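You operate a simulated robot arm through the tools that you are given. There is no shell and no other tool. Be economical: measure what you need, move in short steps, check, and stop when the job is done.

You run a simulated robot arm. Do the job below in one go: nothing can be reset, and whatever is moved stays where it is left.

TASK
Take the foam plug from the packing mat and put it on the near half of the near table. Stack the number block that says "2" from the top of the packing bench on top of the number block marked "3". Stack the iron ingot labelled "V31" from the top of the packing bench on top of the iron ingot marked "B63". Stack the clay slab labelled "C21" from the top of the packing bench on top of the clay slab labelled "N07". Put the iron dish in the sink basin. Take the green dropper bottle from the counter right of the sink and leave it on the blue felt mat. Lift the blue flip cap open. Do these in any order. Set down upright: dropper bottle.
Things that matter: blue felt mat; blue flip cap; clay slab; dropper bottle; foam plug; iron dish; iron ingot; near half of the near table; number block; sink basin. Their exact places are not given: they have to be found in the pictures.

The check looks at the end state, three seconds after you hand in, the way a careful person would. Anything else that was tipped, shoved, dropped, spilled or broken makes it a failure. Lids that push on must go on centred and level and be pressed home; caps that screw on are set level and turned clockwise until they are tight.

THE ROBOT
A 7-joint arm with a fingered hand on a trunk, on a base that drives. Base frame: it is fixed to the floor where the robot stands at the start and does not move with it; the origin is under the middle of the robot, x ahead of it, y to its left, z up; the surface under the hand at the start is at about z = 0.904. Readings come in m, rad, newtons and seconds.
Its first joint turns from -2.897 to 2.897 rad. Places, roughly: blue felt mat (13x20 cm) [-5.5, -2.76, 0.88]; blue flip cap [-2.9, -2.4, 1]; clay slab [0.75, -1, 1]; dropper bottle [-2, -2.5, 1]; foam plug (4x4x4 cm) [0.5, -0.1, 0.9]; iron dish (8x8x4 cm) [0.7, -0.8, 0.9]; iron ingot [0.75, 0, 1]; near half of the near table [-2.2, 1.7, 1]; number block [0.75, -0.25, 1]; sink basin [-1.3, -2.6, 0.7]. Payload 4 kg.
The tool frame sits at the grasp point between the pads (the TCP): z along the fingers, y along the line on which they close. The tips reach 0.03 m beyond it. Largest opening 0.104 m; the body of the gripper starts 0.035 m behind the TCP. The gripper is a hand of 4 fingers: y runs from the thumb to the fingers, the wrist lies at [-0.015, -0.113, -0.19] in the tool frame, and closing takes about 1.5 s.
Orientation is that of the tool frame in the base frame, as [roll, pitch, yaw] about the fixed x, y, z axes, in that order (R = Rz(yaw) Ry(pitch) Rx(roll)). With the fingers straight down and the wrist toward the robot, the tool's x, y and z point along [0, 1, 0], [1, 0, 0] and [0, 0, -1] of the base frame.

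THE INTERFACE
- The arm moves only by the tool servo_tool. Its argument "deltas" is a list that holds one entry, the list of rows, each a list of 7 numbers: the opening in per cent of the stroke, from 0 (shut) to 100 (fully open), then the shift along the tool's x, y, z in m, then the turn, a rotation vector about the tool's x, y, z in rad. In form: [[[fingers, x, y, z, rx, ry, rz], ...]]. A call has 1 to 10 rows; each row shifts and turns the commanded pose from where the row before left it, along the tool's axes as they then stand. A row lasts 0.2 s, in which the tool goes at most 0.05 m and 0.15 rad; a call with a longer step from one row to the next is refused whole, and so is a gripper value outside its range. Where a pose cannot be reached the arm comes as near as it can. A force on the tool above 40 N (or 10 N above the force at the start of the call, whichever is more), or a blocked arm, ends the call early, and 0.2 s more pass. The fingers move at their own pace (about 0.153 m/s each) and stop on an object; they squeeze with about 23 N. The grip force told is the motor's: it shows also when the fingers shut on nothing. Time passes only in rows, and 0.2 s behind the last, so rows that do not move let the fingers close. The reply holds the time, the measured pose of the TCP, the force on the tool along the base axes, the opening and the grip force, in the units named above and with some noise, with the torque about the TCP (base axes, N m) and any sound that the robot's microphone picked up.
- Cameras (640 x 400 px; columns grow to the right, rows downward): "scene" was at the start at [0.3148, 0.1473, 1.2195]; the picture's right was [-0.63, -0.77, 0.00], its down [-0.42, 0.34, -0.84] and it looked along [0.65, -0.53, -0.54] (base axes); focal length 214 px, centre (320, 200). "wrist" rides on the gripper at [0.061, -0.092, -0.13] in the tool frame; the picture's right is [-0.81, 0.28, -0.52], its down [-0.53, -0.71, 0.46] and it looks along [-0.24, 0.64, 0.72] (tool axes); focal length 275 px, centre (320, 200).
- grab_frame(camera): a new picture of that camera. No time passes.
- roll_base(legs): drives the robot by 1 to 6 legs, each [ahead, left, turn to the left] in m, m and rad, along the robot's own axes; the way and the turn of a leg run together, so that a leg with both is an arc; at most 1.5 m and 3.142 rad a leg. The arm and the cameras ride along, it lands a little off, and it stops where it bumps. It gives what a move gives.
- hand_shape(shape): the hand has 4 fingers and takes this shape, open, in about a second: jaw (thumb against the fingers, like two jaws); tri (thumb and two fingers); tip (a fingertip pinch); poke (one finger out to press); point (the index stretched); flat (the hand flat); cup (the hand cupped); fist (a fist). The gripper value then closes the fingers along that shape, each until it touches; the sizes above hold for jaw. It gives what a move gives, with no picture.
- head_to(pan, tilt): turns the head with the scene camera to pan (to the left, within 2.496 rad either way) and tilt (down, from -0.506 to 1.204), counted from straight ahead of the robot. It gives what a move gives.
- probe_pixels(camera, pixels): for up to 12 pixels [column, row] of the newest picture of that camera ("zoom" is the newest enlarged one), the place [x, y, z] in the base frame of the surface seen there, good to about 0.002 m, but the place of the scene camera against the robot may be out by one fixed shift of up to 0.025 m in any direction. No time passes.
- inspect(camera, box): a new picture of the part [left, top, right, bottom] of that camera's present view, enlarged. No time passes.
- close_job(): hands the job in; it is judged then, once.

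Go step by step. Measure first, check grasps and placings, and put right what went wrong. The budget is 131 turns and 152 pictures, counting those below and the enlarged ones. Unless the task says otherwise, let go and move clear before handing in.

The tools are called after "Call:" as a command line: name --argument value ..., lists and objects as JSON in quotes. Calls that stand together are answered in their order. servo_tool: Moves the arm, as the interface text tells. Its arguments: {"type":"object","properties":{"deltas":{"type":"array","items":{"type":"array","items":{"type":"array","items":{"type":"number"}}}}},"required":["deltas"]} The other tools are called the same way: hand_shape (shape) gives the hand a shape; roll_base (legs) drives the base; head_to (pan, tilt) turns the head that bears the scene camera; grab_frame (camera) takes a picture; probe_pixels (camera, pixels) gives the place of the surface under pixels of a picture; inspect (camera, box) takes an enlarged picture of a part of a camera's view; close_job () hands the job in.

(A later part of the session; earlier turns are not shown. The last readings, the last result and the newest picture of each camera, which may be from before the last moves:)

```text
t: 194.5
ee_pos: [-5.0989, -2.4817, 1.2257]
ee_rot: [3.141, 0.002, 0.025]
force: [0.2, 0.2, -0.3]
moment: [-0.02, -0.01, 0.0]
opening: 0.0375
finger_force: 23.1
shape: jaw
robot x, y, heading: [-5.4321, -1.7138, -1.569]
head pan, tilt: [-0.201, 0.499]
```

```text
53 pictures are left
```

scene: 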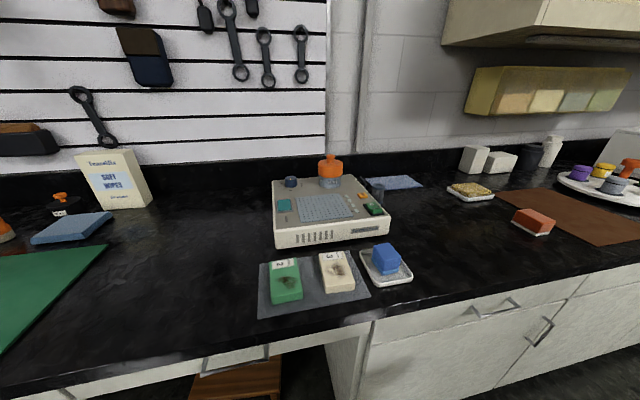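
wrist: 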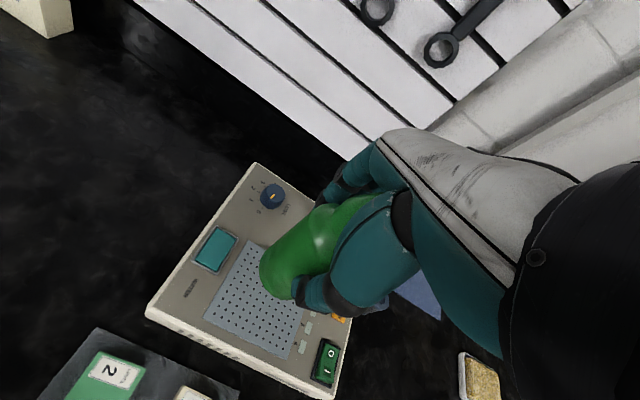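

Nominal posture restored. Move across to x≈-5.45, drive in 0.12, and check over the mat.

Call:
servo_tool --deltas '[[[20, -0.045, 0, 0, 0, 0, 0], [20, -0.045, 0, 0, 0, 0, 0], [20, -0.045, 0, 0, 0, 0, 0], [20, -0.045, 0, 0, 0, 0, 0], [20, -0.045, 0, 0, 0, 0, 0], [20, -0.045, 0, 0, 0, 0, 0], [20, -0.045, 0, 0, 0, 0, 0], [20, -0.04, 0, 0, 0, 0, 0]]]'

Call:
roll_base --legs '[[0.11, 0, 0]]'

Call:
grab_frame --camera "wrist"

Call:
grab_frame --camera "scene"

```text
t: 196.3
ee_pos: [-5.4549, -2.4908, 1.2277]
ee_rot: [-3.141, 0.002, 0.026]
force: [0.6, -0.2, -1.5]
moment: [-0.02, 0.01, 0.02]
opening: 0.0374
finger_force: 22.8
shape: jaw
robot x, y, heading: [-5.4375, -1.7117, -1.568]
head pan, tilt: [-0.201, 0.499]
```

```text
t: 197.5
ee_pos: [-5.455, -2.5994, 1.2276]
ee_rot: [-3.141, 0.002, 0.027]
force: [0.5, 0.9, -1.0]
moment: [0.0, 0.02, -0.01]
opening: 0.0376
finger_force: 23.3
shape: jaw
robot x, y, heading: [-5.4351, -1.826, -1.568]
head pan, tilt: [-0.201, 0.499]
```

```text
52 pictures are left
```

wrist: 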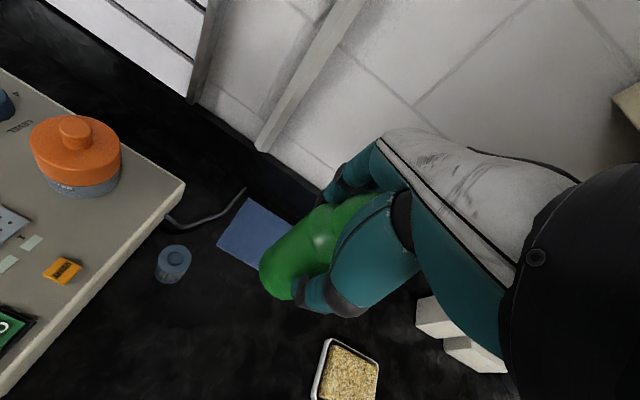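

```text
51 pictures are left
```

scene: 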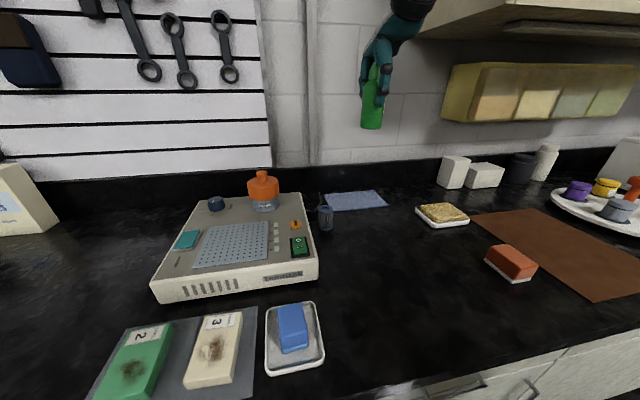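

Call:
probe_pixels --camera "wrist" --pixels '[[250, 200], [219, 240], [257, 268], [290, 222], [240, 235], [174, 258], [245, 190], [625, 100]]'

Call:
probe_pixels --camera "scene" --pixels '[[325, 195], [377, 191], [387, 204], [328, 210], [420, 35], [440, 38], [368, 125], [376, 125], [372, 75]]'

```text
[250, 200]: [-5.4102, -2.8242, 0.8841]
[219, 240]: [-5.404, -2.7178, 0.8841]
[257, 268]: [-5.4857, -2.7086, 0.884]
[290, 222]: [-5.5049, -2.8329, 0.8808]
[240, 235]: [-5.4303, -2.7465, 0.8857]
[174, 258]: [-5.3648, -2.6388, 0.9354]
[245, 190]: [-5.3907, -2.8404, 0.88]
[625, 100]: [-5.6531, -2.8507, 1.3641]
```

```text
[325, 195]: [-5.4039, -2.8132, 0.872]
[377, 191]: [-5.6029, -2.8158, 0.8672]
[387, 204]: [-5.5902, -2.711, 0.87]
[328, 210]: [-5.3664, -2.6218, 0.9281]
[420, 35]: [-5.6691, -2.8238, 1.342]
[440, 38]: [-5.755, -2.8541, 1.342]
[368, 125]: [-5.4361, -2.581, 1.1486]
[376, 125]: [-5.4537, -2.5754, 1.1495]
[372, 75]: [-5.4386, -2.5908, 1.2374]
```

Mat top z 0.8845, x −5.405…−5.60, y −2.71…−2.82. Aim (-5.465,-2.762); contact expected near TCP z 0.958.

Call:
servo_tool --deltas '[[[20, -0.004, 0.042, 0, 0, 0, 0], [20, -0.004, 0.042, 0, 0, 0, 0], [20, -0.004, 0.042, 0, 0, 0, 0], [20, -0.004, 0.037, 0, 0, 0, 0], [20, 0, 0, 0.045, 0, 0, 0], [20, 0, 0, 0.045, 0, 0, 0], [20, 0, 0, 0.045, 0, 0, 0], [20, 0, 0, 0.045, 0, 0, 0], [20, 0, 0, 0.04, 0, 0, 0], [20, 0, 0, 0, 0, 0, 0]]]'

Call:
grab_frame --camera "scene"

Call:
grab_frame --camera "wrist"

```text
t: 199.7
ee_pos: [-5.4643, -2.7639, 1.0058]
ee_rot: [3.14, 0.003, 0.027]
force: [-0.2, -0.5, -0.8]
moment: [0.03, 0.02, -0.02]
opening: 0.0375
finger_force: 22.5
shape: jaw
robot x, y, heading: [-5.4365, -1.8224, -1.567]
head pan, tilt: [-0.201, 0.499]
```

```text
50 pictures are left
```

scene: 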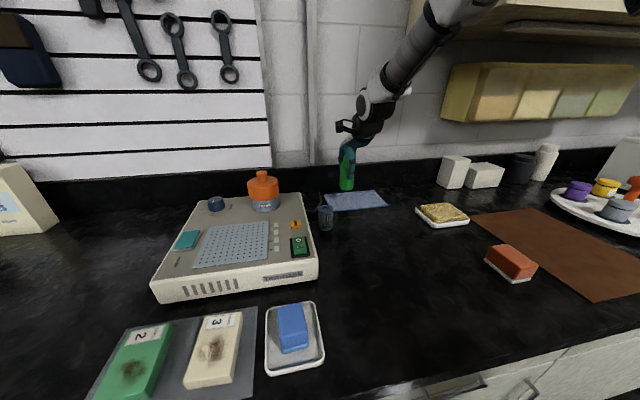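

```text
49 pictures are left
```

wrist: 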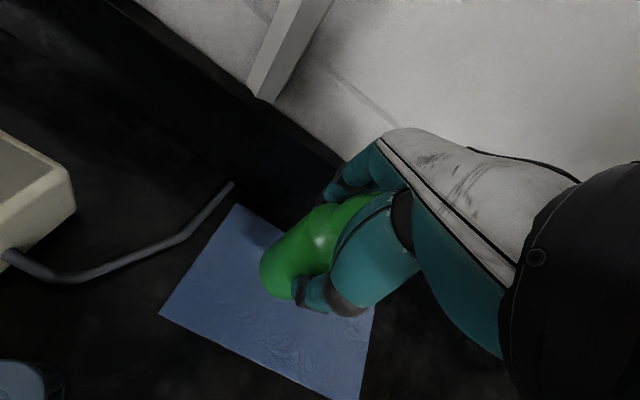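

Call:
inspect --camera "scene" --box '[315, 120, 385, 220]'

Call:
servo_tool --deltas '[[[20, 0, 0, 0.03, 0, 0, 0], [20, 0, 0, 0.01, 0, 0, 0], [20, 0, 0, 0.004, 0, 0, 0], [20, 0, 0, 0, 0, 0, 0]]]'

```text
4.00 times, centred on (350, 170) of scene
```

zoom: 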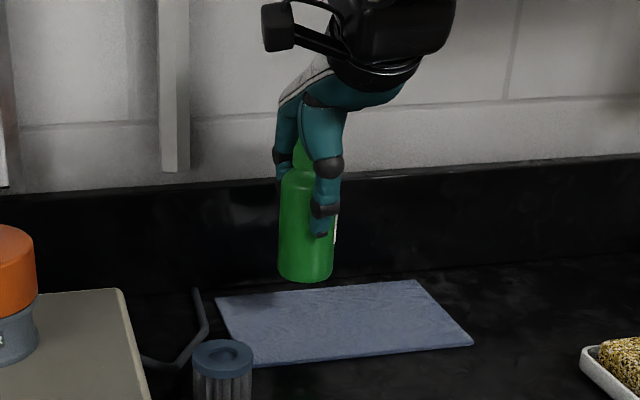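

```text
t: 200.7
ee_pos: [-5.4667, -2.7615, 0.9621]
ee_rot: [3.141, 0.001, 0.026]
force: [-0.1, 0.1, -1.4]
moment: [-0.02, 0.01, 0.02]
opening: 0.0375
finger_force: 23.2
shape: jaw
robot x, y, heading: [-5.4343, -1.8231, -1.568]
head pan, tilt: [-0.201, 0.499]
```

Bottle is vertical over the mat. Lower to contact.

Call:
servo_tool --deltas '[[[20, 0, 0, 0.0015, 0, 0, 0], [20, 0, 0, 0.0015, 0, 0, 0], [20, 0, 0, 0.0015, 0, 0, 0], [20, 0, 0, 0, 0, 0, 0]]]'

```text
t: 201.7
ee_pos: [-5.4658, -2.7624, 0.9596]
ee_rot: [3.14, 0.002, 0.026]
force: [0.6, 0.2, -1.4]
moment: [-0.03, 0.0, 0.0]
opening: 0.0374
finger_force: 22.8
shape: jaw
robot x, y, heading: [-5.4361, -1.8239, -1.569]
head pan, tilt: [-0.201, 0.499]
```

Call:
servo_tool --deltas '[[[20, 0, 0, 0.0015, 0, 0, 0], [20, 0, 0, 0.0015, 0, 0, 0], [20, 0, 0, 0.0015, 0, 0, 0], [20, 0, 0, 0, 0, 0, 0]]]'

```text
t: 202.7
ee_pos: [-5.4652, -2.7627, 0.9571]
ee_rot: [3.138, 0.002, 0.026]
force: [1.3, 1.9, 19.7]
moment: [-0.11, -0.01, 0.03]
opening: 0.0385
finger_force: 23.1
shape: jaw
robot x, y, heading: [-5.434, -1.8232, -1.568]
head pan, tilt: [-0.201, 0.499]
```

Contact. Ease up 1.5 mm, open gently and rise.

Call:
servo_tool --deltas '[[[20, 0, 0, -0.002, 0, 0, 0], [45, 0, 0, 0, 0, 0, 0], [60, 0, 0, 0, 0, 0, 0], [90, 0, 0, 0, 0, 0, 0], [90, 0, 0, 0, 0, 0, 0], [90, 0, 0, -0.04, 0, 0, 0], [90, 0, 0, -0.045, 0, 0, 0], [90, 0, 0, -0.045, 0, 0, 0], [90, 0, 0, -0.045, 0, 0, 0], [90, 0, 0, -0.045, 0, 0, 0]]]'

Call:
inspect --camera "scene" --box '[280, 100, 420, 240]'

```text
t: 204.9
ee_pos: [-5.467, -2.7623, 1.1764]
ee_rot: [-3.139, 0.002, 0.026]
force: [-0.4, 0.4, -0.6]
moment: [-0.03, -0.05, 0.0]
opening: 0.0934
finger_force: 0.0
shape: jaw
robot x, y, heading: [-5.4352, -1.8216, -1.571]
head pan, tilt: [-0.201, 0.499]
```

```text
2.86 times, centred on (350, 170) of scene
```

zoom: 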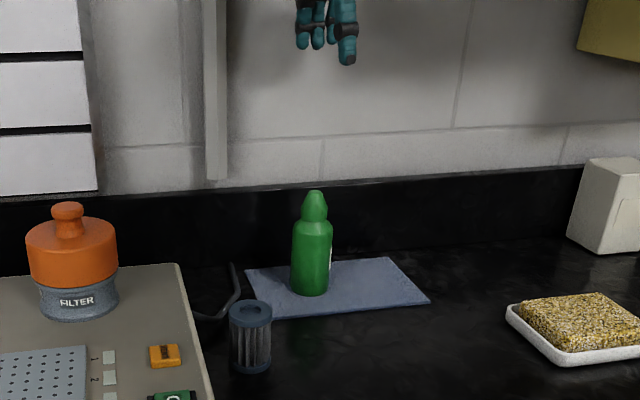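

Bottle stands on the mat. Raise, back off and drive to the flip cap area near x≈-2.9.

Call:
servo_tool --deltas '[[[90, 0, -0.03, -0.03, 0, 0, 0], [90, 0, -0.03, -0.03, 0, 0, 0], [90, 0, -0.03, -0.03, 0, 0, 0]]]'

Call:
roll_base --legs '[[-0.25, 0, 0], [0, 1.3, 0], [0, 1.2, 0]]'

Call:
head_to --pan 0.0 --tilt 0.55

Call:
grab_frame --camera "scene"

```text
t: 205.7
ee_pos: [-5.4691, -2.6722, 1.2662]
ee_rot: [-3.139, 0.003, 0.025]
force: [0.7, -0.7, -0.6]
moment: [0.0, -0.01, 0.01]
opening: 0.0938
finger_force: 0.0
shape: jaw
robot x, y, heading: [-5.4343, -1.8263, -1.57]
head pan, tilt: [-0.201, 0.499]
```

```text
t: 219.2
ee_pos: [-2.9799, -2.4164, 1.2659]
ee_rot: [-3.141, 0.003, 0.042]
force: [-0.2, 0.4, 0.5]
moment: [0.01, 0.0, 0.0]
opening: 0.0933
finger_force: 0.0
shape: jaw
robot x, y, heading: [-2.9597, -1.5676, -1.552]
head pan, tilt: [-0.201, 0.499]
```

```text
t: 220.0
ee_pos: [-2.9793, -2.4161, 1.2657]
ee_rot: [-3.141, 0.002, 0.043]
force: [-0.8, -0.6, 0.0]
moment: [0.01, 0.0, -0.05]
opening: 0.0934
finger_force: 0.2
shape: jaw
robot x, y, heading: [-2.9603, -1.5684, -1.554]
head pan, tilt: [0.0, 0.55]
```

```text
46 pictures are left
```

scene: 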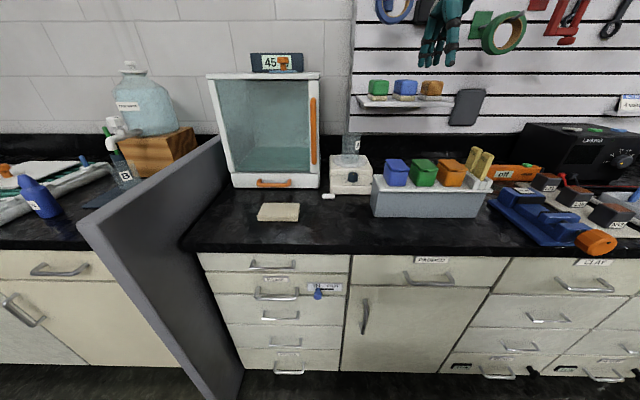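

Call:
inspect --camera "scene" --box '[360, 140, 500, 225]'

Call:
grab_frame --camera "wrist"

Call:
probe_pixels --camera "scene" --pixels '[[386, 165], [406, 163], [397, 180], [388, 183], [405, 184], [397, 200], [423, 180], [397, 163], [397, 172], [397, 188], [349, 170]]'

```text
4.57 times, centred on (430, 182) of scene
```

zoom: 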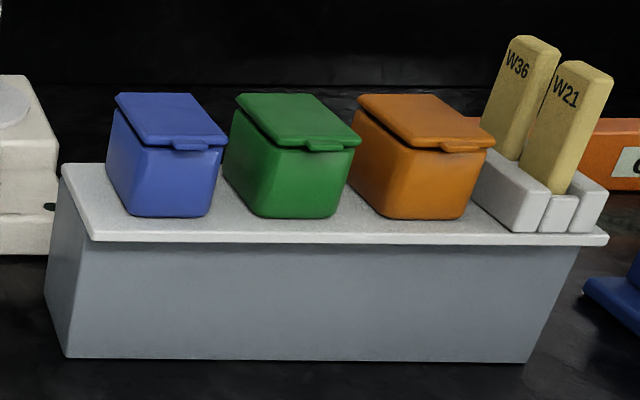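

```text
44 pictures are left
```

wrist: 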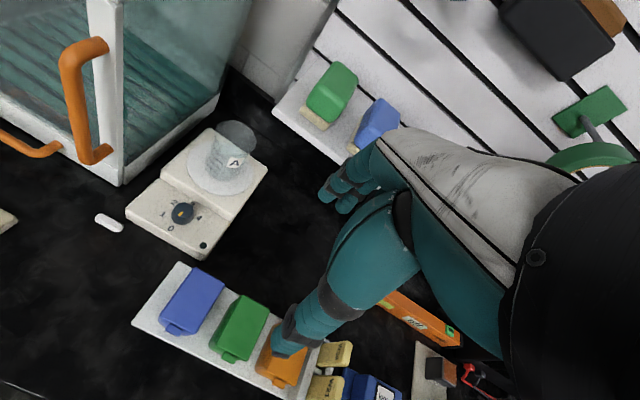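

```text
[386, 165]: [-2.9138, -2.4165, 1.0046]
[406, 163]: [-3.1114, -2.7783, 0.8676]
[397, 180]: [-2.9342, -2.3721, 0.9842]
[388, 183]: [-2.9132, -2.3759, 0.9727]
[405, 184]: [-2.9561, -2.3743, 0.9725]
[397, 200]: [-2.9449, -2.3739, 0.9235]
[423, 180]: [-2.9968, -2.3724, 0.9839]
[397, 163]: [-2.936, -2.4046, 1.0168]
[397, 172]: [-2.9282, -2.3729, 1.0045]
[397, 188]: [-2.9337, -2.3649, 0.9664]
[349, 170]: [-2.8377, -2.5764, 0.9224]
```

The blue flip lid (zoom 170,120) is hinged at the back with a front tab toward me. Measure it with the wrist camera.

Call:
inspect --camera "wrist" --box '[140, 255, 240, 345]'

```text
4.44 times, centred on (190, 300) of wrist
```

zoom: 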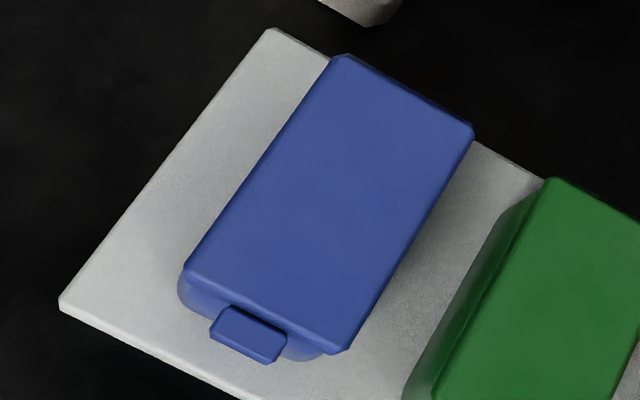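

Call:
probe_pixels --camera "zoom" --pixels '[[338, 62], [468, 130], [340, 345], [190, 268], [220, 320], [285, 345], [272, 357], [250, 330], [300, 180], [410, 350], [70, 305], [530, 200]]'

```text
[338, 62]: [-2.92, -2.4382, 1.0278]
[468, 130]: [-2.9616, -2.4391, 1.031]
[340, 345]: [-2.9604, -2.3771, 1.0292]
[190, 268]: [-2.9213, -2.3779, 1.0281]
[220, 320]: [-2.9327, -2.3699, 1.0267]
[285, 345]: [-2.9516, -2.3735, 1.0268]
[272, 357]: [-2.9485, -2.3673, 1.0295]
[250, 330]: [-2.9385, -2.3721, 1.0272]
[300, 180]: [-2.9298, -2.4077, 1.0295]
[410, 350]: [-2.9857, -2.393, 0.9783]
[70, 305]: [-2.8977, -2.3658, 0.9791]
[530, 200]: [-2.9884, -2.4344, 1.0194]
```

Lid: x −2.92…−2.962, y −2.377…−2.439, top z 1.03; tab x≈−2.942, y −2.366…−2.375, z≈1.021–1.027. I'll pitch the hand 60° so the thumb comes in under the tab; first do it clear of everything.

Call:
servo_tool --deltas '[[[60, 0.02, -0.04, 0, 0, 0, 0.043], [60, 0.018, -0.04, 0, 0, 0, 0], [60, 0, -0.04, 0, 0, 0, 0], [60, 0, 0, 0, -0.149, 0, 0], [60, 0, 0, 0, -0.149, 0, 0], [60, 0, 0, 0, -0.149, 0, 0], [60, 0, 0, 0, -0.149, 0, 0], [60, 0, 0, 0, -0.149, 0, 0], [60, 0, 0, 0, -0.149, 0, 0], [60, 0, 0, 0, -0.149, 0, 0]]]'

Call:
grab_frame --camera "scene"

Call:
grab_frame --camera "wrist"

```text
t: 222.2
ee_pos: [-2.9427, -2.2948, 1.2671]
ee_rot: [2.098, 0.002, -0.003]
force: [0.1, 0.5, 0.2]
moment: [0.0, 0.0, 0.0]
opening: 0.0626
finger_force: 0.0
shape: jaw
robot x, y, heading: [-2.957, -1.5688, -1.556]
head pan, tilt: [0.0, 0.55]
```

```text
42 pictures are left
```

scene: 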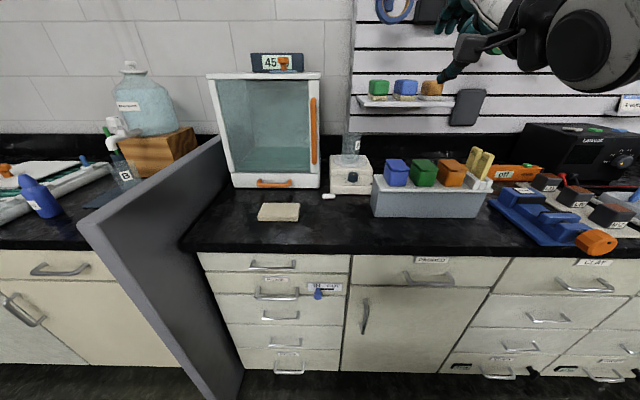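

```text
41 pictures are left
```

wrist: 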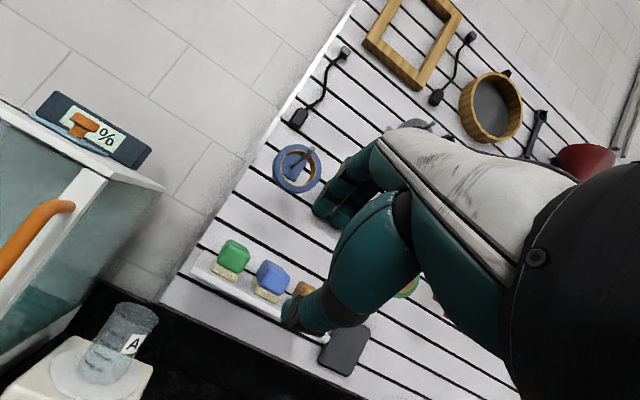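

Pose achieved. Lower to the pre-approach point in front of the tab.

Call:
servo_tool --deltas '[[[60, 0, -0.0356, 0.0242, 0, 0, 0], [60, 0, -0.0356, 0.0242, 0, 0, 0], [60, 0, -0.0356, 0.0242, 0, 0, 0], [60, 0, -0.0356, 0.0242, 0, 0, 0], [60, 0, -0.0356, 0.0242, 0, 0, 0], [60, 0, 0, 0, 0, 0, 0]]]'

Call:
grab_frame --camera "scene"

Call:
grab_frame --camera "wrist"

```text
t: 223.8
ee_pos: [-2.9943, -2.3588, 1.0721]
ee_rot: [2.093, -0.035, -0.133]
force: [-0.6, 0.2, 0.1]
moment: [-0.04, 0.0, -0.05]
opening: 0.0627
finger_force: 0.0
shape: jaw
out of reach, approached as far as the arm can: row 2, 3, 4
robot x, y, heading: [-2.9577, -1.5616, -1.554]
head pan, tilt: [0.0, 0.55]
stopped in row 6: the arm was blocked; the commanded pose is now the measured one
```

```text
40 pictures are left
```

scene: 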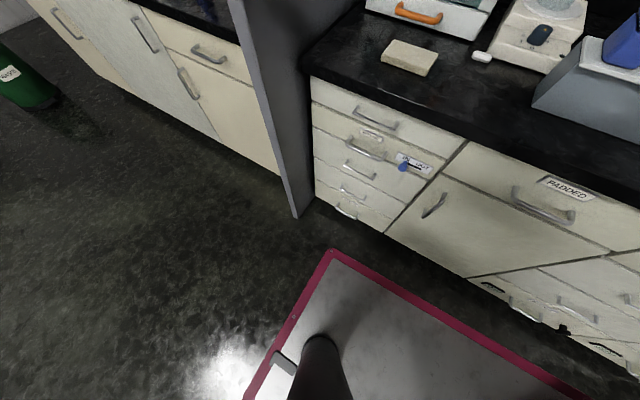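

```text
39 pictures are left
```

wrist: 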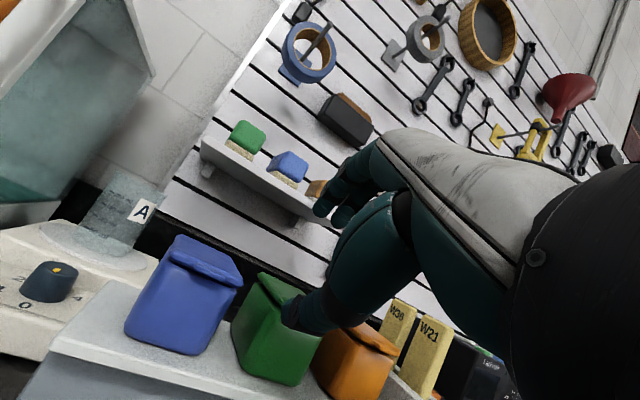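

The wrist got too close to the robot and the arm drifted toward the green box. Back the base off straight 0.25 m (moves the hand away), then re-level the hand.

Call:
roll_base --legs '[[-0.2, 0, 0]]'

Call:
servo_tool --deltas '[[[60, 0, 0.03, -0.02, 0, 0, 0], [60, 0, 0.03, 0.02, 0, 0, 0], [60, 0, 0.02, 0.03, 0, 0, 0], [60, 0, 0.02, 0.03, 0, 0, 0], [60, 0, 0, 0, 0, 0, 0], [60, 0, 0, 0, 0, 0, 0]]]'

Call:
grab_frame --camera "wrist"

```text
t: 225.4
ee_pos: [-2.9975, -2.1599, 1.0723]
ee_rot: [2.092, -0.035, -0.131]
force: [0.2, 0.8, 1.0]
moment: [0.02, 0.01, 0.01]
opening: 0.0626
finger_force: 0.0
shape: jaw
robot x, y, heading: [-2.9678, -1.3677, -1.547]
head pan, tilt: [0.0, 0.55]
```

```text
t: 226.8
ee_pos: [-3.0117, -2.262, 1.1277]
ee_rot: [2.093, -0.034, -0.13]
force: [-0.4, 0.6, -0.7]
moment: [-0.01, -0.02, 0.04]
opening: 0.0623
finger_force: 0.0
shape: jaw
robot x, y, heading: [-2.9635, -1.3673, -1.554]
head pan, tilt: [0.0, 0.55]
```

```text
38 pictures are left
```

wrist: 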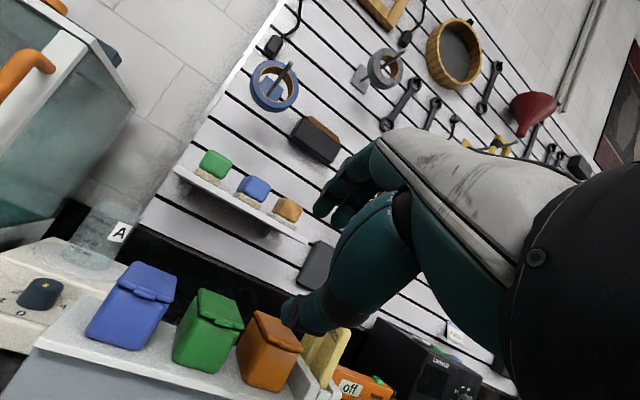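

Boxes are intact and the arm now has room. Level the hand and go to the pre-approach point.

Call:
servo_tool --deltas '[[[60, 0, 0, 0, 0, 0.0956, -0.0945], [60, 0, 0, 0, 0, 0, 0], [60, 0.0233, -0.0142, 0.0247, 0, 0, 0], [60, 0.0233, -0.0142, 0.0247, 0, 0, 0], [60, 0.0233, -0.0142, 0.0247, 0, 0, 0], [60, 0, 0, 0, 0, 0, 0]]]'

Call:
grab_frame --camera "wrist"

```text
t: 228.2
ee_pos: [-2.941, -2.3038, 1.054]
ee_rot: [2.092, 0.0, 0.002]
force: [0.1, -0.6, -0.5]
moment: [0.0, -0.02, -0.02]
opening: 0.0625
finger_force: 0.0
shape: jaw
robot x, y, heading: [-2.9616, -1.3684, -1.557]
head pan, tilt: [0.0, 0.55]
```

```text
37 pictures are left
```

wrist: 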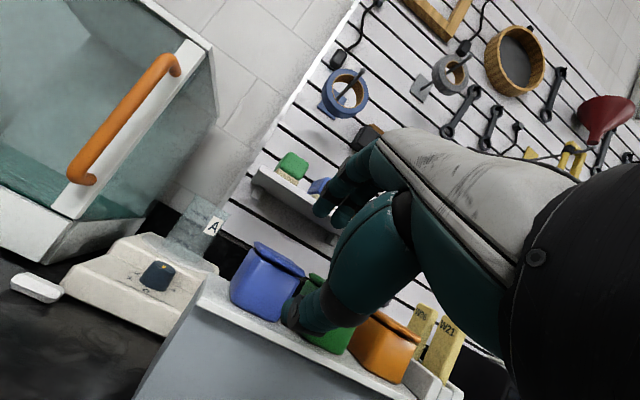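

Call:
inspect --camera "wrist" --box '[210, 220, 340, 350]'

Call:
probe_pixels --camera "wrist" --pixels '[[282, 263], [289, 267], [258, 243], [262, 290], [302, 270], [278, 290], [240, 285], [292, 310], [288, 272]]'

```text
3.08 times, centred on (275, 285) of wrist
```

zoom: 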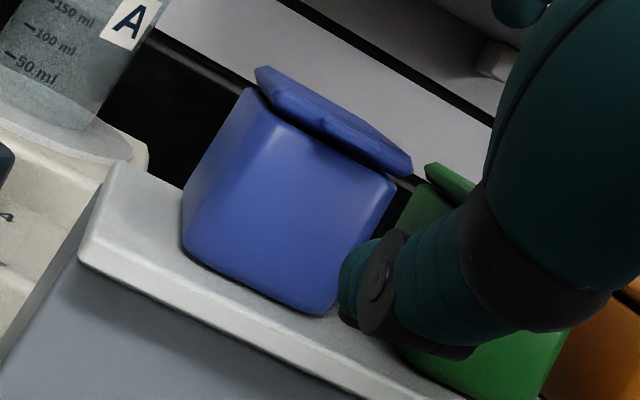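

```text
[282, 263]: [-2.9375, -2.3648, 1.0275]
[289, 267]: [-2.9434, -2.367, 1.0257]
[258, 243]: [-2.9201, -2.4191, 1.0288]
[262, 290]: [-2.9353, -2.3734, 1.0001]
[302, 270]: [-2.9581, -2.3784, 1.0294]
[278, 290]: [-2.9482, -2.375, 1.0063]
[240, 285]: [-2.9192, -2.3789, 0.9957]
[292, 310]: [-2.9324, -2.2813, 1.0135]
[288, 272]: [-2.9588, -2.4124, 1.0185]
```

Pose is right; tab at (-2.9375…-2.943,-2.365,1.027). Slide the thumb in under the tab.

Call:
servo_tool --deltas '[[[60, 0, 0.0128, 0.0255, 0, 0, 0], [60, 0, 0.0128, 0.0255, 0, 0, 0], [60, 0, 0, 0, 0, 0, 0]]]'

Call:
inspect --camera "wrist" --box '[220, 180, 380, 340]'

```text
t: 229.0
ee_pos: [-2.9427, -2.3594, 1.0505]
ee_rot: [2.09, -0.001, 0.0]
force: [-0.4, -0.1, 0.8]
moment: [-0.01, -0.02, 0.03]
opening: 0.0624
finger_force: 0.0
shape: jaw
robot x, y, heading: [-2.959, -1.3692, -1.554]
head pan, tilt: [0.0, 0.55]
```

```text
2.50 times, centred on (300, 260) of wrist
```

zoom: 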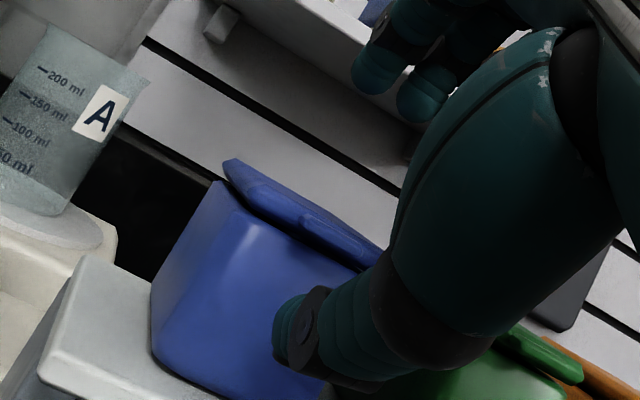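

Thumb is in front of the face, just below the tab. Raise slightly to make contact.

Call:
servo_tool --deltas '[[[60, 0, 0.0, 0.002, 0, 0, 0], [60, 0, 0.0078, -0.0045, 0, 0, 0], [60, 0, 0.0078, -0.0045, 0, 0, 0], [60, 0, 0, 0, 0, 0, 0]]]'

Call:
inspect --camera "wrist" --box '[220, 180, 380, 340]'

```text
t: 230.0
ee_pos: [-2.9419, -2.3625, 1.0686]
ee_rot: [2.09, 0.0, -0.001]
force: [-1.0, 0.8, -1.4]
moment: [0.06, 0.0, 0.01]
opening: 0.0637
finger_force: 0.1
shape: jaw
robot x, y, heading: [-2.9645, -1.3648, -1.557]
head pan, tilt: [0.0, 0.55]
```

```text
2.50 times, centred on (300, 260) of wrist
```

zoom: 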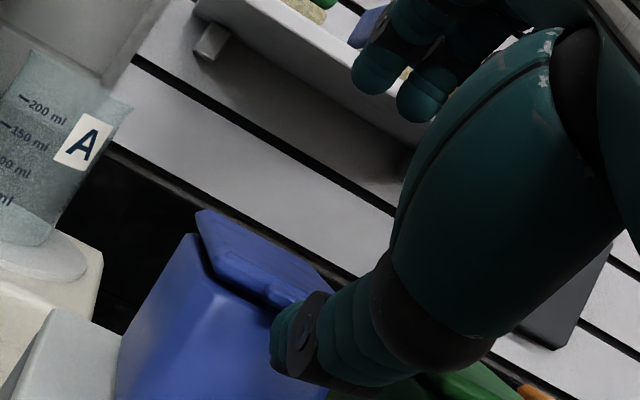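

The lid is lifting. Follow its arc about the rear hinge.

Call:
servo_tool --deltas '[[[60, 0, 0.0088, -0.0005, 0.1, 0, 0], [60, 0, 0.0088, -0.0005, 0.1, 0, 0], [60, 0, 0.0088, -0.0005, 0.1, 0, 0], [60, 0, 0.0088, -0.0005, 0.1, 0, 0], [60, 0, 0, 0, 0, 0, 0]]]'

Call:
grab_frame --camera "wrist"

Call:
grab_frame --camera "scene"

```text
t: 231.2
ee_pos: [-2.9428, -2.3824, 1.097]
ee_rot: [2.49, -0.001, 0.002]
force: [-0.3, 0.2, -0.1]
moment: [0.0, -0.01, 0.01]
opening: 0.0625
finger_force: 0.0
shape: jaw
robot x, y, heading: [-2.9635, -1.3712, -1.552]
head pan, tilt: [0.0, 0.55]
```

```text
33 pictures are left
```

wrist: 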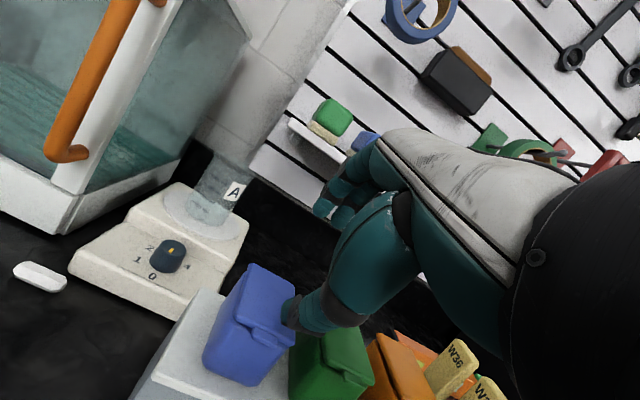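

```text
32 pictures are left
```

scene: 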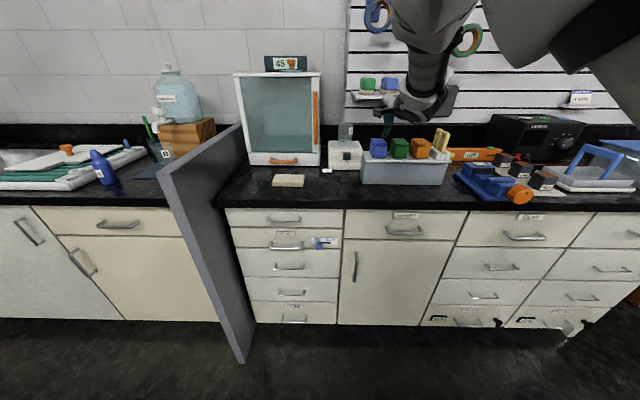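

The thumb slipped off and the lid fell shut; nothing else changed. I'll retry flatter (20° down) and pinch the tab between thumb and fingers.

Call:
servo_tool --deltas '[[[60, 0, -0.0318, -0.0243, 0, 0, 0], [60, 0, -0.0318, -0.0243, 0, 0, 0], [40, 0, 0, 0, -0.1425, 0, 0], [40, 0, 0, 0, -0.1425, 0, 0], [40, 0, 0, 0, -0.1425, 0, 0], [40, 0, 0, 0, -0.1425, 0, 0], [40, 0, -0.024, 0.013, 0, 0, 0], [40, 0, -0.024, 0.013, 0, 0, 0], [40, 0, 0, 0, 0, 0, 0]]]'

Call:
inspect --camera "wrist" --box '[200, 180, 360, 340]'

```text
t: 233.2
ee_pos: [-2.9424, -2.3114, 1.0433]
ee_rot: [1.92, 0.0, -0.003]
force: [-0.4, -0.1, -0.9]
moment: [0.0, -0.01, -0.01]
opening: 0.0418
finger_force: 0.0
shape: jaw
robot x, y, heading: [-2.9641, -1.3694, -1.551]
head pan, tilt: [0.0, 0.55]
```

```text
2.50 times, centred on (280, 260) of wrist
```

zoom: 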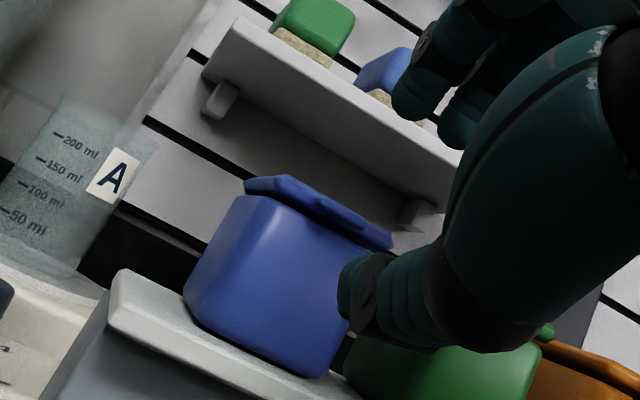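

In position. Slide in 0.042 and close on the tab.

Call:
servo_tool --deltas '[[[40, 0, 0.0072, 0.0197, 0, 0, 0], [40, 0, 0.0072, 0.0197, 0, 0, 0], [40, 0, 0, 0, 0, 0, 0], [20, 0, 0, 0, 0, 0, 0], [0, 0, 0, 0, 0, 0, 0], [0, 0, 0, 0, 0, 0, 0], [0, 0, 0, 0, 0, 0, 0], [0, 0, 0, 0, 0, 0, 0]]]'

Call:
inspect --camera "wrist" --box '[200, 180, 360, 340]'

```text
t: 235.0
ee_pos: [-2.9413, -2.3532, 1.0424]
ee_rot: [1.921, 0.0, -0.002]
force: [0.0, 0.0, 0.4]
moment: [-0.08, 0.03, 0.01]
opening: 0.0016
finger_force: 23.7
shape: jaw
robot x, y, heading: [-2.9623, -1.3708, -1.553]
head pan, tilt: [0.0, 0.55]
```

```text
2.50 times, centred on (280, 260) of wrist
```

zoom: 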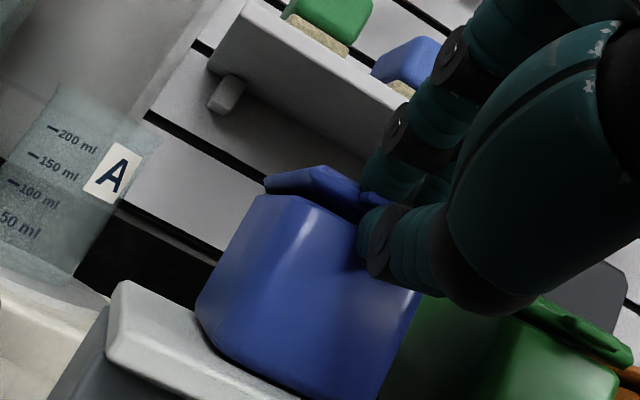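

Thumb is below and fingers above the tab. Try the arc a little.

Call:
servo_tool --deltas '[[[0, 0, 0.0086, -0.0016, 0.1, 0, 0], [0, 0, 0.0086, -0.0016, 0.1, 0, 0], [0, 0, 0.0086, -0.0016, 0.1, 0, 0], [0, 0, 0.0086, -0.0016, 0.1, 0, 0], [0, 0, 0, 0, 0, 0, 0]]]'

Call:
inspect --camera "wrist" --box '[200, 180, 360, 340]'

```text
t: 236.2
ee_pos: [-2.9427, -2.3635, 1.0764]
ee_rot: [2.326, -0.001, 0.001]
force: [1.4, -2.5, 0.0]
moment: [-0.18, 0.12, 0.01]
opening: 0.001
finger_force: 23.3
shape: jaw
robot x, y, heading: [-2.9587, -1.3666, -1.551]
head pan, tilt: [0.0, 0.55]
```

```text
2.50 times, centred on (280, 260) of wrist
```

zoom: 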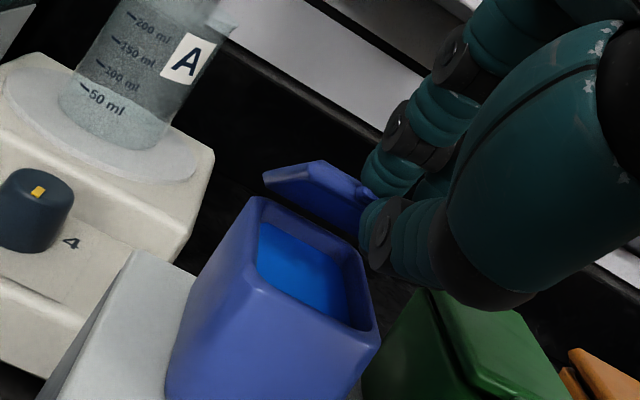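

The lid is opening (blue interior visible). Continue the arc.

Call:
servo_tool --deltas '[[[0, 0, 0.0086, -0.0016, 0.1, 0, 0], [0, 0, 0.0086, -0.0016, 0.1, 0, 0], [0, 0, 0.0086, -0.0016, 0.1, 0, 0], [0, 0, 0.0086, -0.0016, 0.1, 0, 0], [0, 0, 0.0086, -0.0016, 0.1, 0, 0], [0, 0, 0.0086, -0.0016, 0.1, 0, 0], [0, 0, 0.0086, -0.0016, 0.1, 0, 0], [0, 0, 0.0086, -0.0016, 0.1, 0, 0], [0, 0, 0, 0, 0, 0, 0]]]'

Call:
grab_frame --camera "wrist"

```text
t: 237.6
ee_pos: [-2.9441, -2.3982, 1.1102]
ee_rot: [2.801, -0.017, 0.024]
force: [-9.4, 14.1, 20.7]
moment: [0.34, 0.23, -0.11]
opening: 0.0023
finger_force: 23.2
shape: jaw
out of reach, approached as far as the arm can: row 5
robot x, y, heading: [-2.9672, -1.3645, -1.555]
head pan, tilt: [0.0, 0.55]
stopped in row 7: the force on the tool passed its limit at 97 N (the readings are from after the stop); the commanded pose is now the measured one
```

```text
28 pictures are left
```

wrist: 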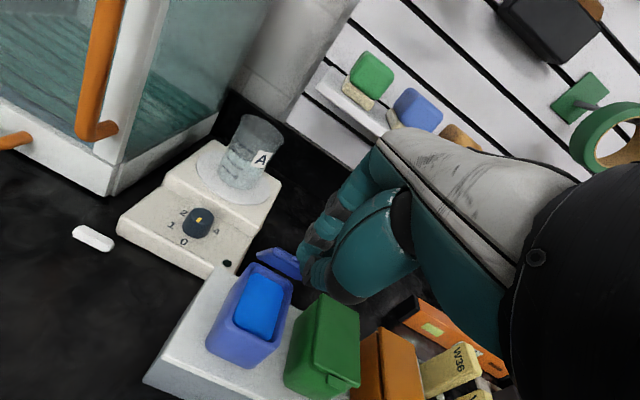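

Reach ran out at about 55° lid angle. I'll ease the pinch (lid rests on the thumb), then push it past vertical by rolling the base forward a little.

Call:
servo_tool --deltas '[[[15, 0, 0, 0, 0, 0, 0], [25, 0, 0, 0, 0, 0, 0], [30, 0, 0, 0, 0, 0, 0]]]'

Call:
inspect --camera "wrist" --box '[200, 200, 360, 360]'

```text
t: 238.4
ee_pos: [-2.9404, -2.3998, 1.1069]
ee_rot: [2.807, -0.019, 0.029]
force: [-0.2, 2.0, 2.0]
moment: [0.1, 0.03, 0.0]
opening: 0.0323
finger_force: 0.1
shape: jaw
robot x, y, heading: [-2.9631, -1.3676, -1.548]
head pan, tilt: [0.0, 0.55]
```

```text
2.50 times, centred on (280, 280) of wrist
```

zoom: 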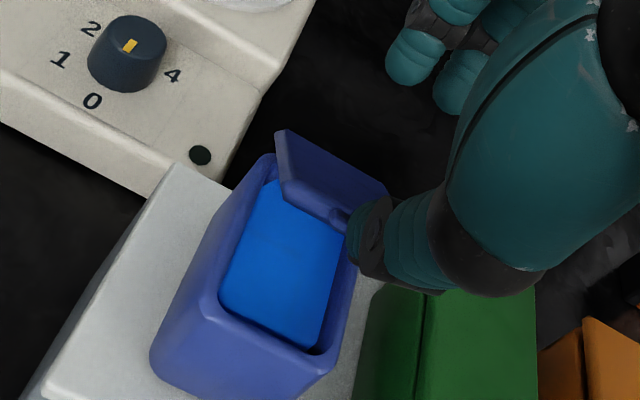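

Lid rests against the thumb at ~60–70°. Roll forward 0.07 to push it over.

Call:
roll_base --legs '[[0.06, 0, 0]]'

Call:
grab_frame --camera "wrist"

```text
t: 239.4
ee_pos: [-2.9376, -2.4483, 1.1122]
ee_rot: [2.802, -0.021, 0.031]
force: [0.6, 31.1, 22.4]
moment: [2.89, 0.2, -0.28]
opening: 0.0677
finger_force: 0.1
shape: jaw
robot x, y, heading: [-2.9657, -1.4151, -1.552]
head pan, tilt: [0.0, 0.55]
stopped in leg 1: the force on the tool passed its limit at 47 N (the readings are from after the stop); the commanded pose is now the measured one
```

```text
26 pictures are left
```

wrist: 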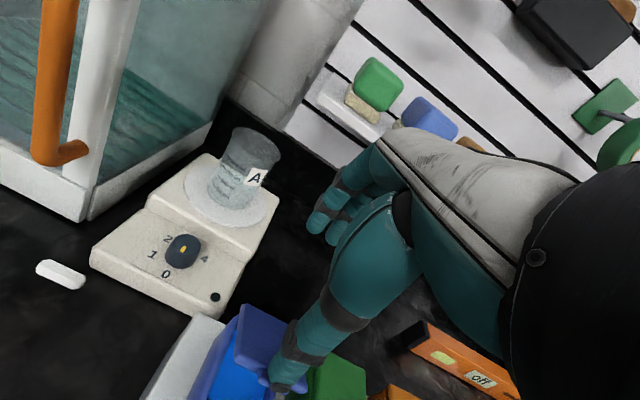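

The push met resistance at 31 N (lid stop). Relax slightly toward the robot, then lift straight up and check the lid.

Call:
servo_tool --deltas '[[[30, 0, -0.0075, -0.0027, 0, 0, 0], [30, 0, 0.0134, -0.0377, 0, 0, 0], [30, 0, 0.0134, -0.0377, 0, 0, 0], [30, 0, 0.0134, -0.0377, 0, 0, 0], [30, 0, 0, 0, 0, 0, 0]]]'

Call:
grab_frame --camera "wrist"

Call:
inspect --camera "scene" --box '[320, 100, 520, 220]'

```text
t: 240.6
ee_pos: [-2.9415, -2.4422, 1.2316]
ee_rot: [2.807, -0.019, 0.03]
force: [0.0, 0.4, -0.1]
moment: [0.0, 0.03, 0.04]
opening: 0.0312
finger_force: 0.1
shape: jaw
robot x, y, heading: [-2.9659, -1.42, -1.55]
head pan, tilt: [0.0, 0.55]
```

```text
25 pictures are left
```

wrist: 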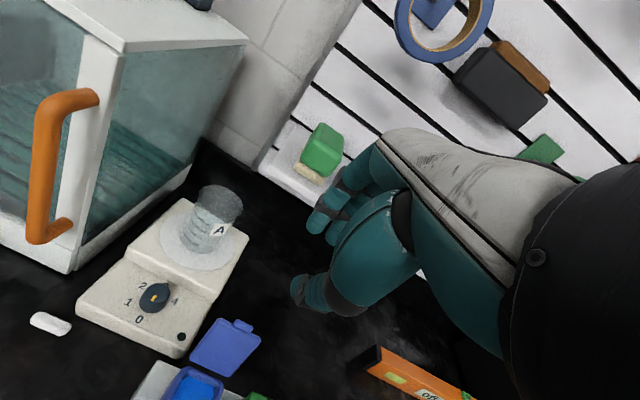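

```text
3.20 times, centred on (420, 160) of scene
```

zoom: 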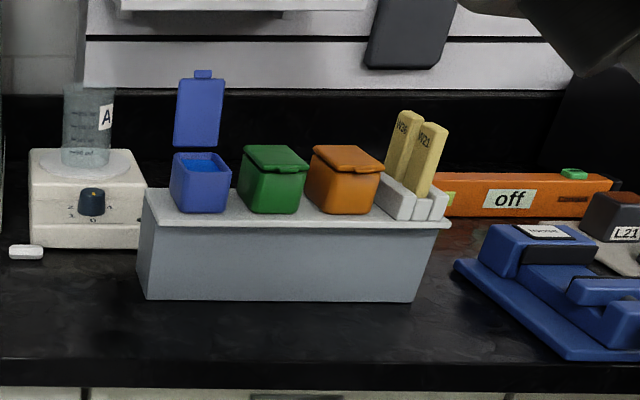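

The blue lid stands open and the rest is in order. Straighten the hand, then drive back to the packing bench for the foam plug.

Call:
servo_tool --deltas '[[[100, 0, -0.02, -0.02, 0.111, 0, 0], [100, 0, -0.03, -0.02, 0.111, 0, 0], [100, 0, -0.04, 0, 0.111, 0, 0], [100, 0, -0.045, 0, 0, 0, 0], [100, 0, -0.045, 0, 0, 0, 0]]]'

Call:
roll_base --legs '[[-0.5, 0, 0], [0, 0, 1.55], [1.35, 0, 0], [1.27, 0, 0], [0, 0.86, 0]]'

Call:
head_to --pan -0.2 --tilt 0.6

Call:
grab_frame --camera "scene"

```text
t: 241.8
ee_pos: [-2.9574, -2.2548, 1.2475]
ee_rot: [3.139, -0.03, 0.011]
force: [0.4, 0.6, 0.0]
moment: [0.0, -0.01, 0.02]
opening: 0.1037
finger_force: 0.2
shape: jaw
robot x, y, heading: [-2.9585, -1.4213, -1.553]
head pan, tilt: [0.0, 0.55]
```

```text
t: 265.1
ee_pos: [0.4583, 0.0815, 1.2487]
ee_rot: [3.139, -0.02, 1.625]
force: [-0.2, -0.5, 0.4]
moment: [-0.05, -0.03, 0.04]
opening: 0.1036
finger_force: 0.1
shape: jaw
robot x, y, heading: [-0.374, 0.041, 0.048]
head pan, tilt: [0.0, 0.55]
```

```text
t: 265.9
ee_pos: [0.4571, 0.0807, 1.2477]
ee_rot: [3.141, -0.02, 1.627]
force: [-1.1, -0.5, -0.2]
moment: [-0.02, 0.03, -0.03]
opening: 0.1041
finger_force: 0.1
shape: jaw
robot x, y, heading: [-0.3743, 0.0442, 0.046]
head pan, tilt: [-0.201, 0.6]
```

```text
23 pictures are left
```

scene: 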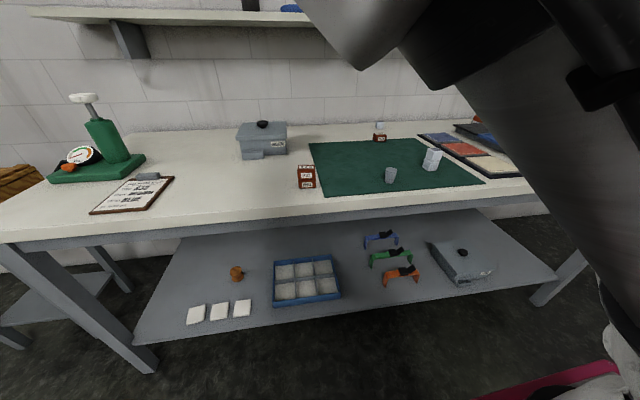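

Stacks are intact; the foam plug is at (390,174). Move the hand over it and measure.

Call:
servo_tool --deltas '[[[100, 0, 0, 0, 0, -0.02, 0.056], [100, -0.045, 0.012, 0.02, 0, 0, 0], [100, -0.045, 0.012, 0.02, 0, 0, 0], [100, -0.045, 0.012, 0.02, 0, 0, 0], [100, 0, 0, 0.04, 0, 0, 0], [100, 0, 0, 0.04, 0, 0, 0], [100, 0, 0, 0, 0, 0, 0]]]'

Call:
grab_frame --camera "wrist"

```text
refused: row 2 steps farther than a row can; nothing moved
```

```text
22 pictures are left
```

wrist: 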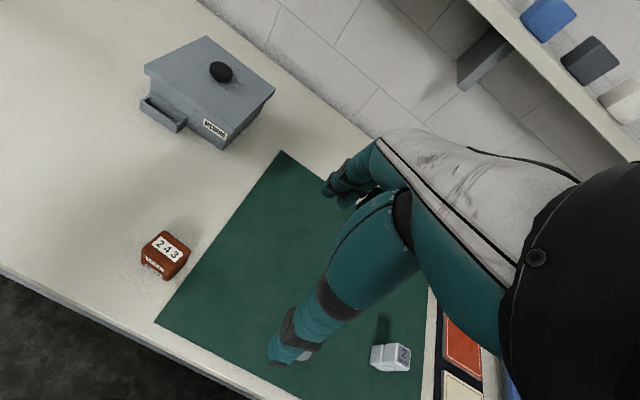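

Call:
servo_tool --deltas '[[[100, 0, 0, 0, 0, -0.02, 0.056], [100, -0.043, 0.005, 0.02, 0, 0, 0], [100, -0.043, 0.005, 0.02, 0, 0, 0], [100, -0.043, 0.005, 0.02, 0, 0, 0], [100, 0, 0, 0.04, 0, 0, 0], [100, 0, 0, 0.04, 0, 0, 0], [100, 0, 0, 0, 0, 0, 0]]]'

Call:
grab_frame --camera "wrist"

```text
t: 267.4
ee_pos: [0.4731, -0.0494, 1.1054]
ee_rot: [3.141, 0.0, 1.57]
force: [0.0, 0.3, 0.6]
moment: [-0.02, 0.04, 0.0]
opening: 0.1037
finger_force: 0.1
shape: jaw
robot x, y, heading: [-0.378, 0.0434, 0.045]
head pan, tilt: [-0.201, 0.6]
```

```text
21 pictures are left
```

wrist: 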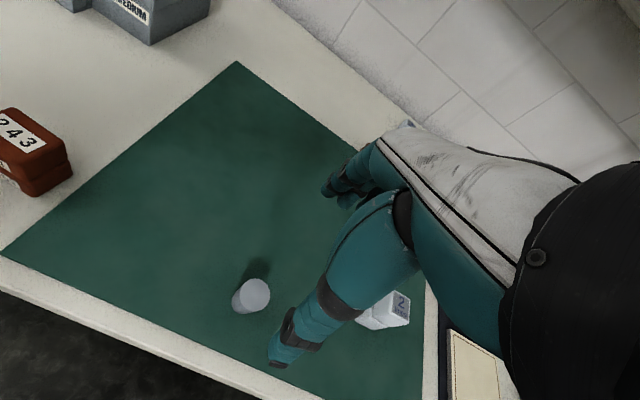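

Call:
probe_pixels --camera "wrist" --pixels '[[255, 294], [244, 284], [268, 290], [250, 308], [234, 300], [262, 282]]'

```text
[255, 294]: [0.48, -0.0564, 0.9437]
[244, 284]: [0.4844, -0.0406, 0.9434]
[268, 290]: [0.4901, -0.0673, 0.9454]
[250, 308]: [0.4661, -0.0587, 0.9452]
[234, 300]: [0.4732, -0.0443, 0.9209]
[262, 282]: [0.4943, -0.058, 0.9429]
```

Plug centre ≈(0.480,-0.056), top 0.944. Descend and grip.

Call:
servo_tool --deltas '[[[100, -0.007, 0.007, 0.04, 0, 0, 0], [100, 0, 0, 0.045, 0, 0, 0], [100, 0, 0, 0.045, 0, 0, 0], [100, 0, 0, 0.034, 0, 0, 0], [100, 0, 0, 0, 0, 0, 0], [50, 0, 0, 0, 0, 0, 0], [28, 0, 0, 0, 0, 0, 0], [28, 0, 0, 0, 0, 0, 0], [28, 0, 0, 0, 0, 0, 0], [28, 0, 0, 0, 0, 0, 0]]]'

Call:
servo_tool --deltas '[[[22, 0, 0, 0, 0, 0, 0], [22, 0, 0, 0, 0, 0, 0], [22, 0, 0, 0, 0, 0, 0]]]'

Call:
grab_frame --camera "wrist"

```text
t: 269.6
ee_pos: [0.4779, -0.0529, 0.9439]
ee_rot: [3.14, 0.0, 1.571]
force: [0.5, 0.0, -0.7]
moment: [-0.01, 0.01, -0.02]
opening: 0.0295
finger_force: 0.1
shape: jaw
robot x, y, heading: [-0.3787, 0.0443, 0.045]
head pan, tilt: [-0.201, 0.6]
```

```text
t: 270.4
ee_pos: [0.4783, -0.0539, 0.9428]
ee_rot: [3.14, 0.0, 1.571]
force: [-0.2, -1.1, 0.5]
moment: [-0.02, 0.0, 0.0]
opening: 0.0238
finger_force: 0.1
shape: jaw
robot x, y, heading: [-0.3735, 0.0426, 0.047]
head pan, tilt: [-0.201, 0.6]
```

```text
20 pictures are left
```

wrist: 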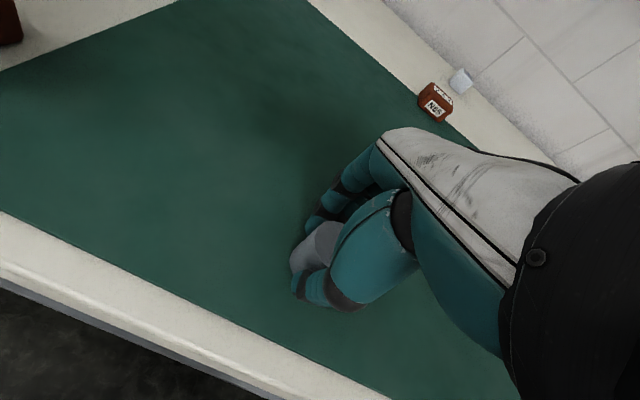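

No contact force yet; close fully and lift.

Call:
servo_tool --deltas '[[[0, 0, 0, 0, 0, 0, 0], [0, 0, 0, 0, 0, 0, 0], [0, 0, 0, 0, 0, 0, 0], [0, 0, 0, 0, 0, 0, 0], [0, 0, 0, -0.02, 0, 0, 0], [0, 0, 0, -0.04, 0, 0, 0], [0, 0, 0, -0.04, 0, 0, 0], [0, 0, 0, 0, 0, 0, 0]]]'

Call:
inspect --camera "wrist" --box '[240, 160, 400, 340]'

```text
t: 272.2
ee_pos: [0.4782, -0.0548, 1.0432]
ee_rot: [3.14, 0.0, 1.572]
force: [-1.0, -0.8, -1.0]
moment: [0.0, 0.01, 0.01]
opening: 0.0224
finger_force: 23.1
shape: jaw
robot x, y, heading: [-0.3755, 0.0435, 0.046]
head pan, tilt: [-0.201, 0.6]
```

```text
2.22 times, centred on (320, 250) of wrist
5 turns are left
```

zoom: 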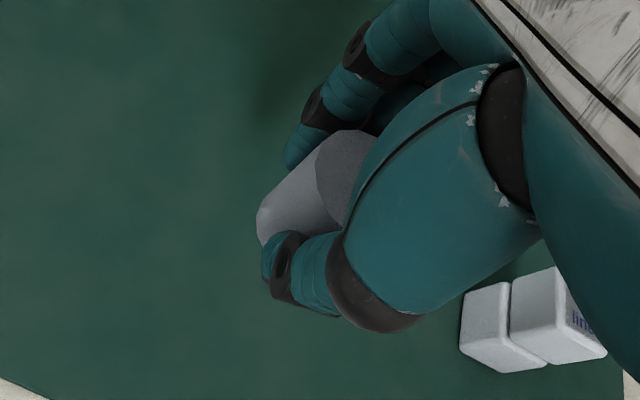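

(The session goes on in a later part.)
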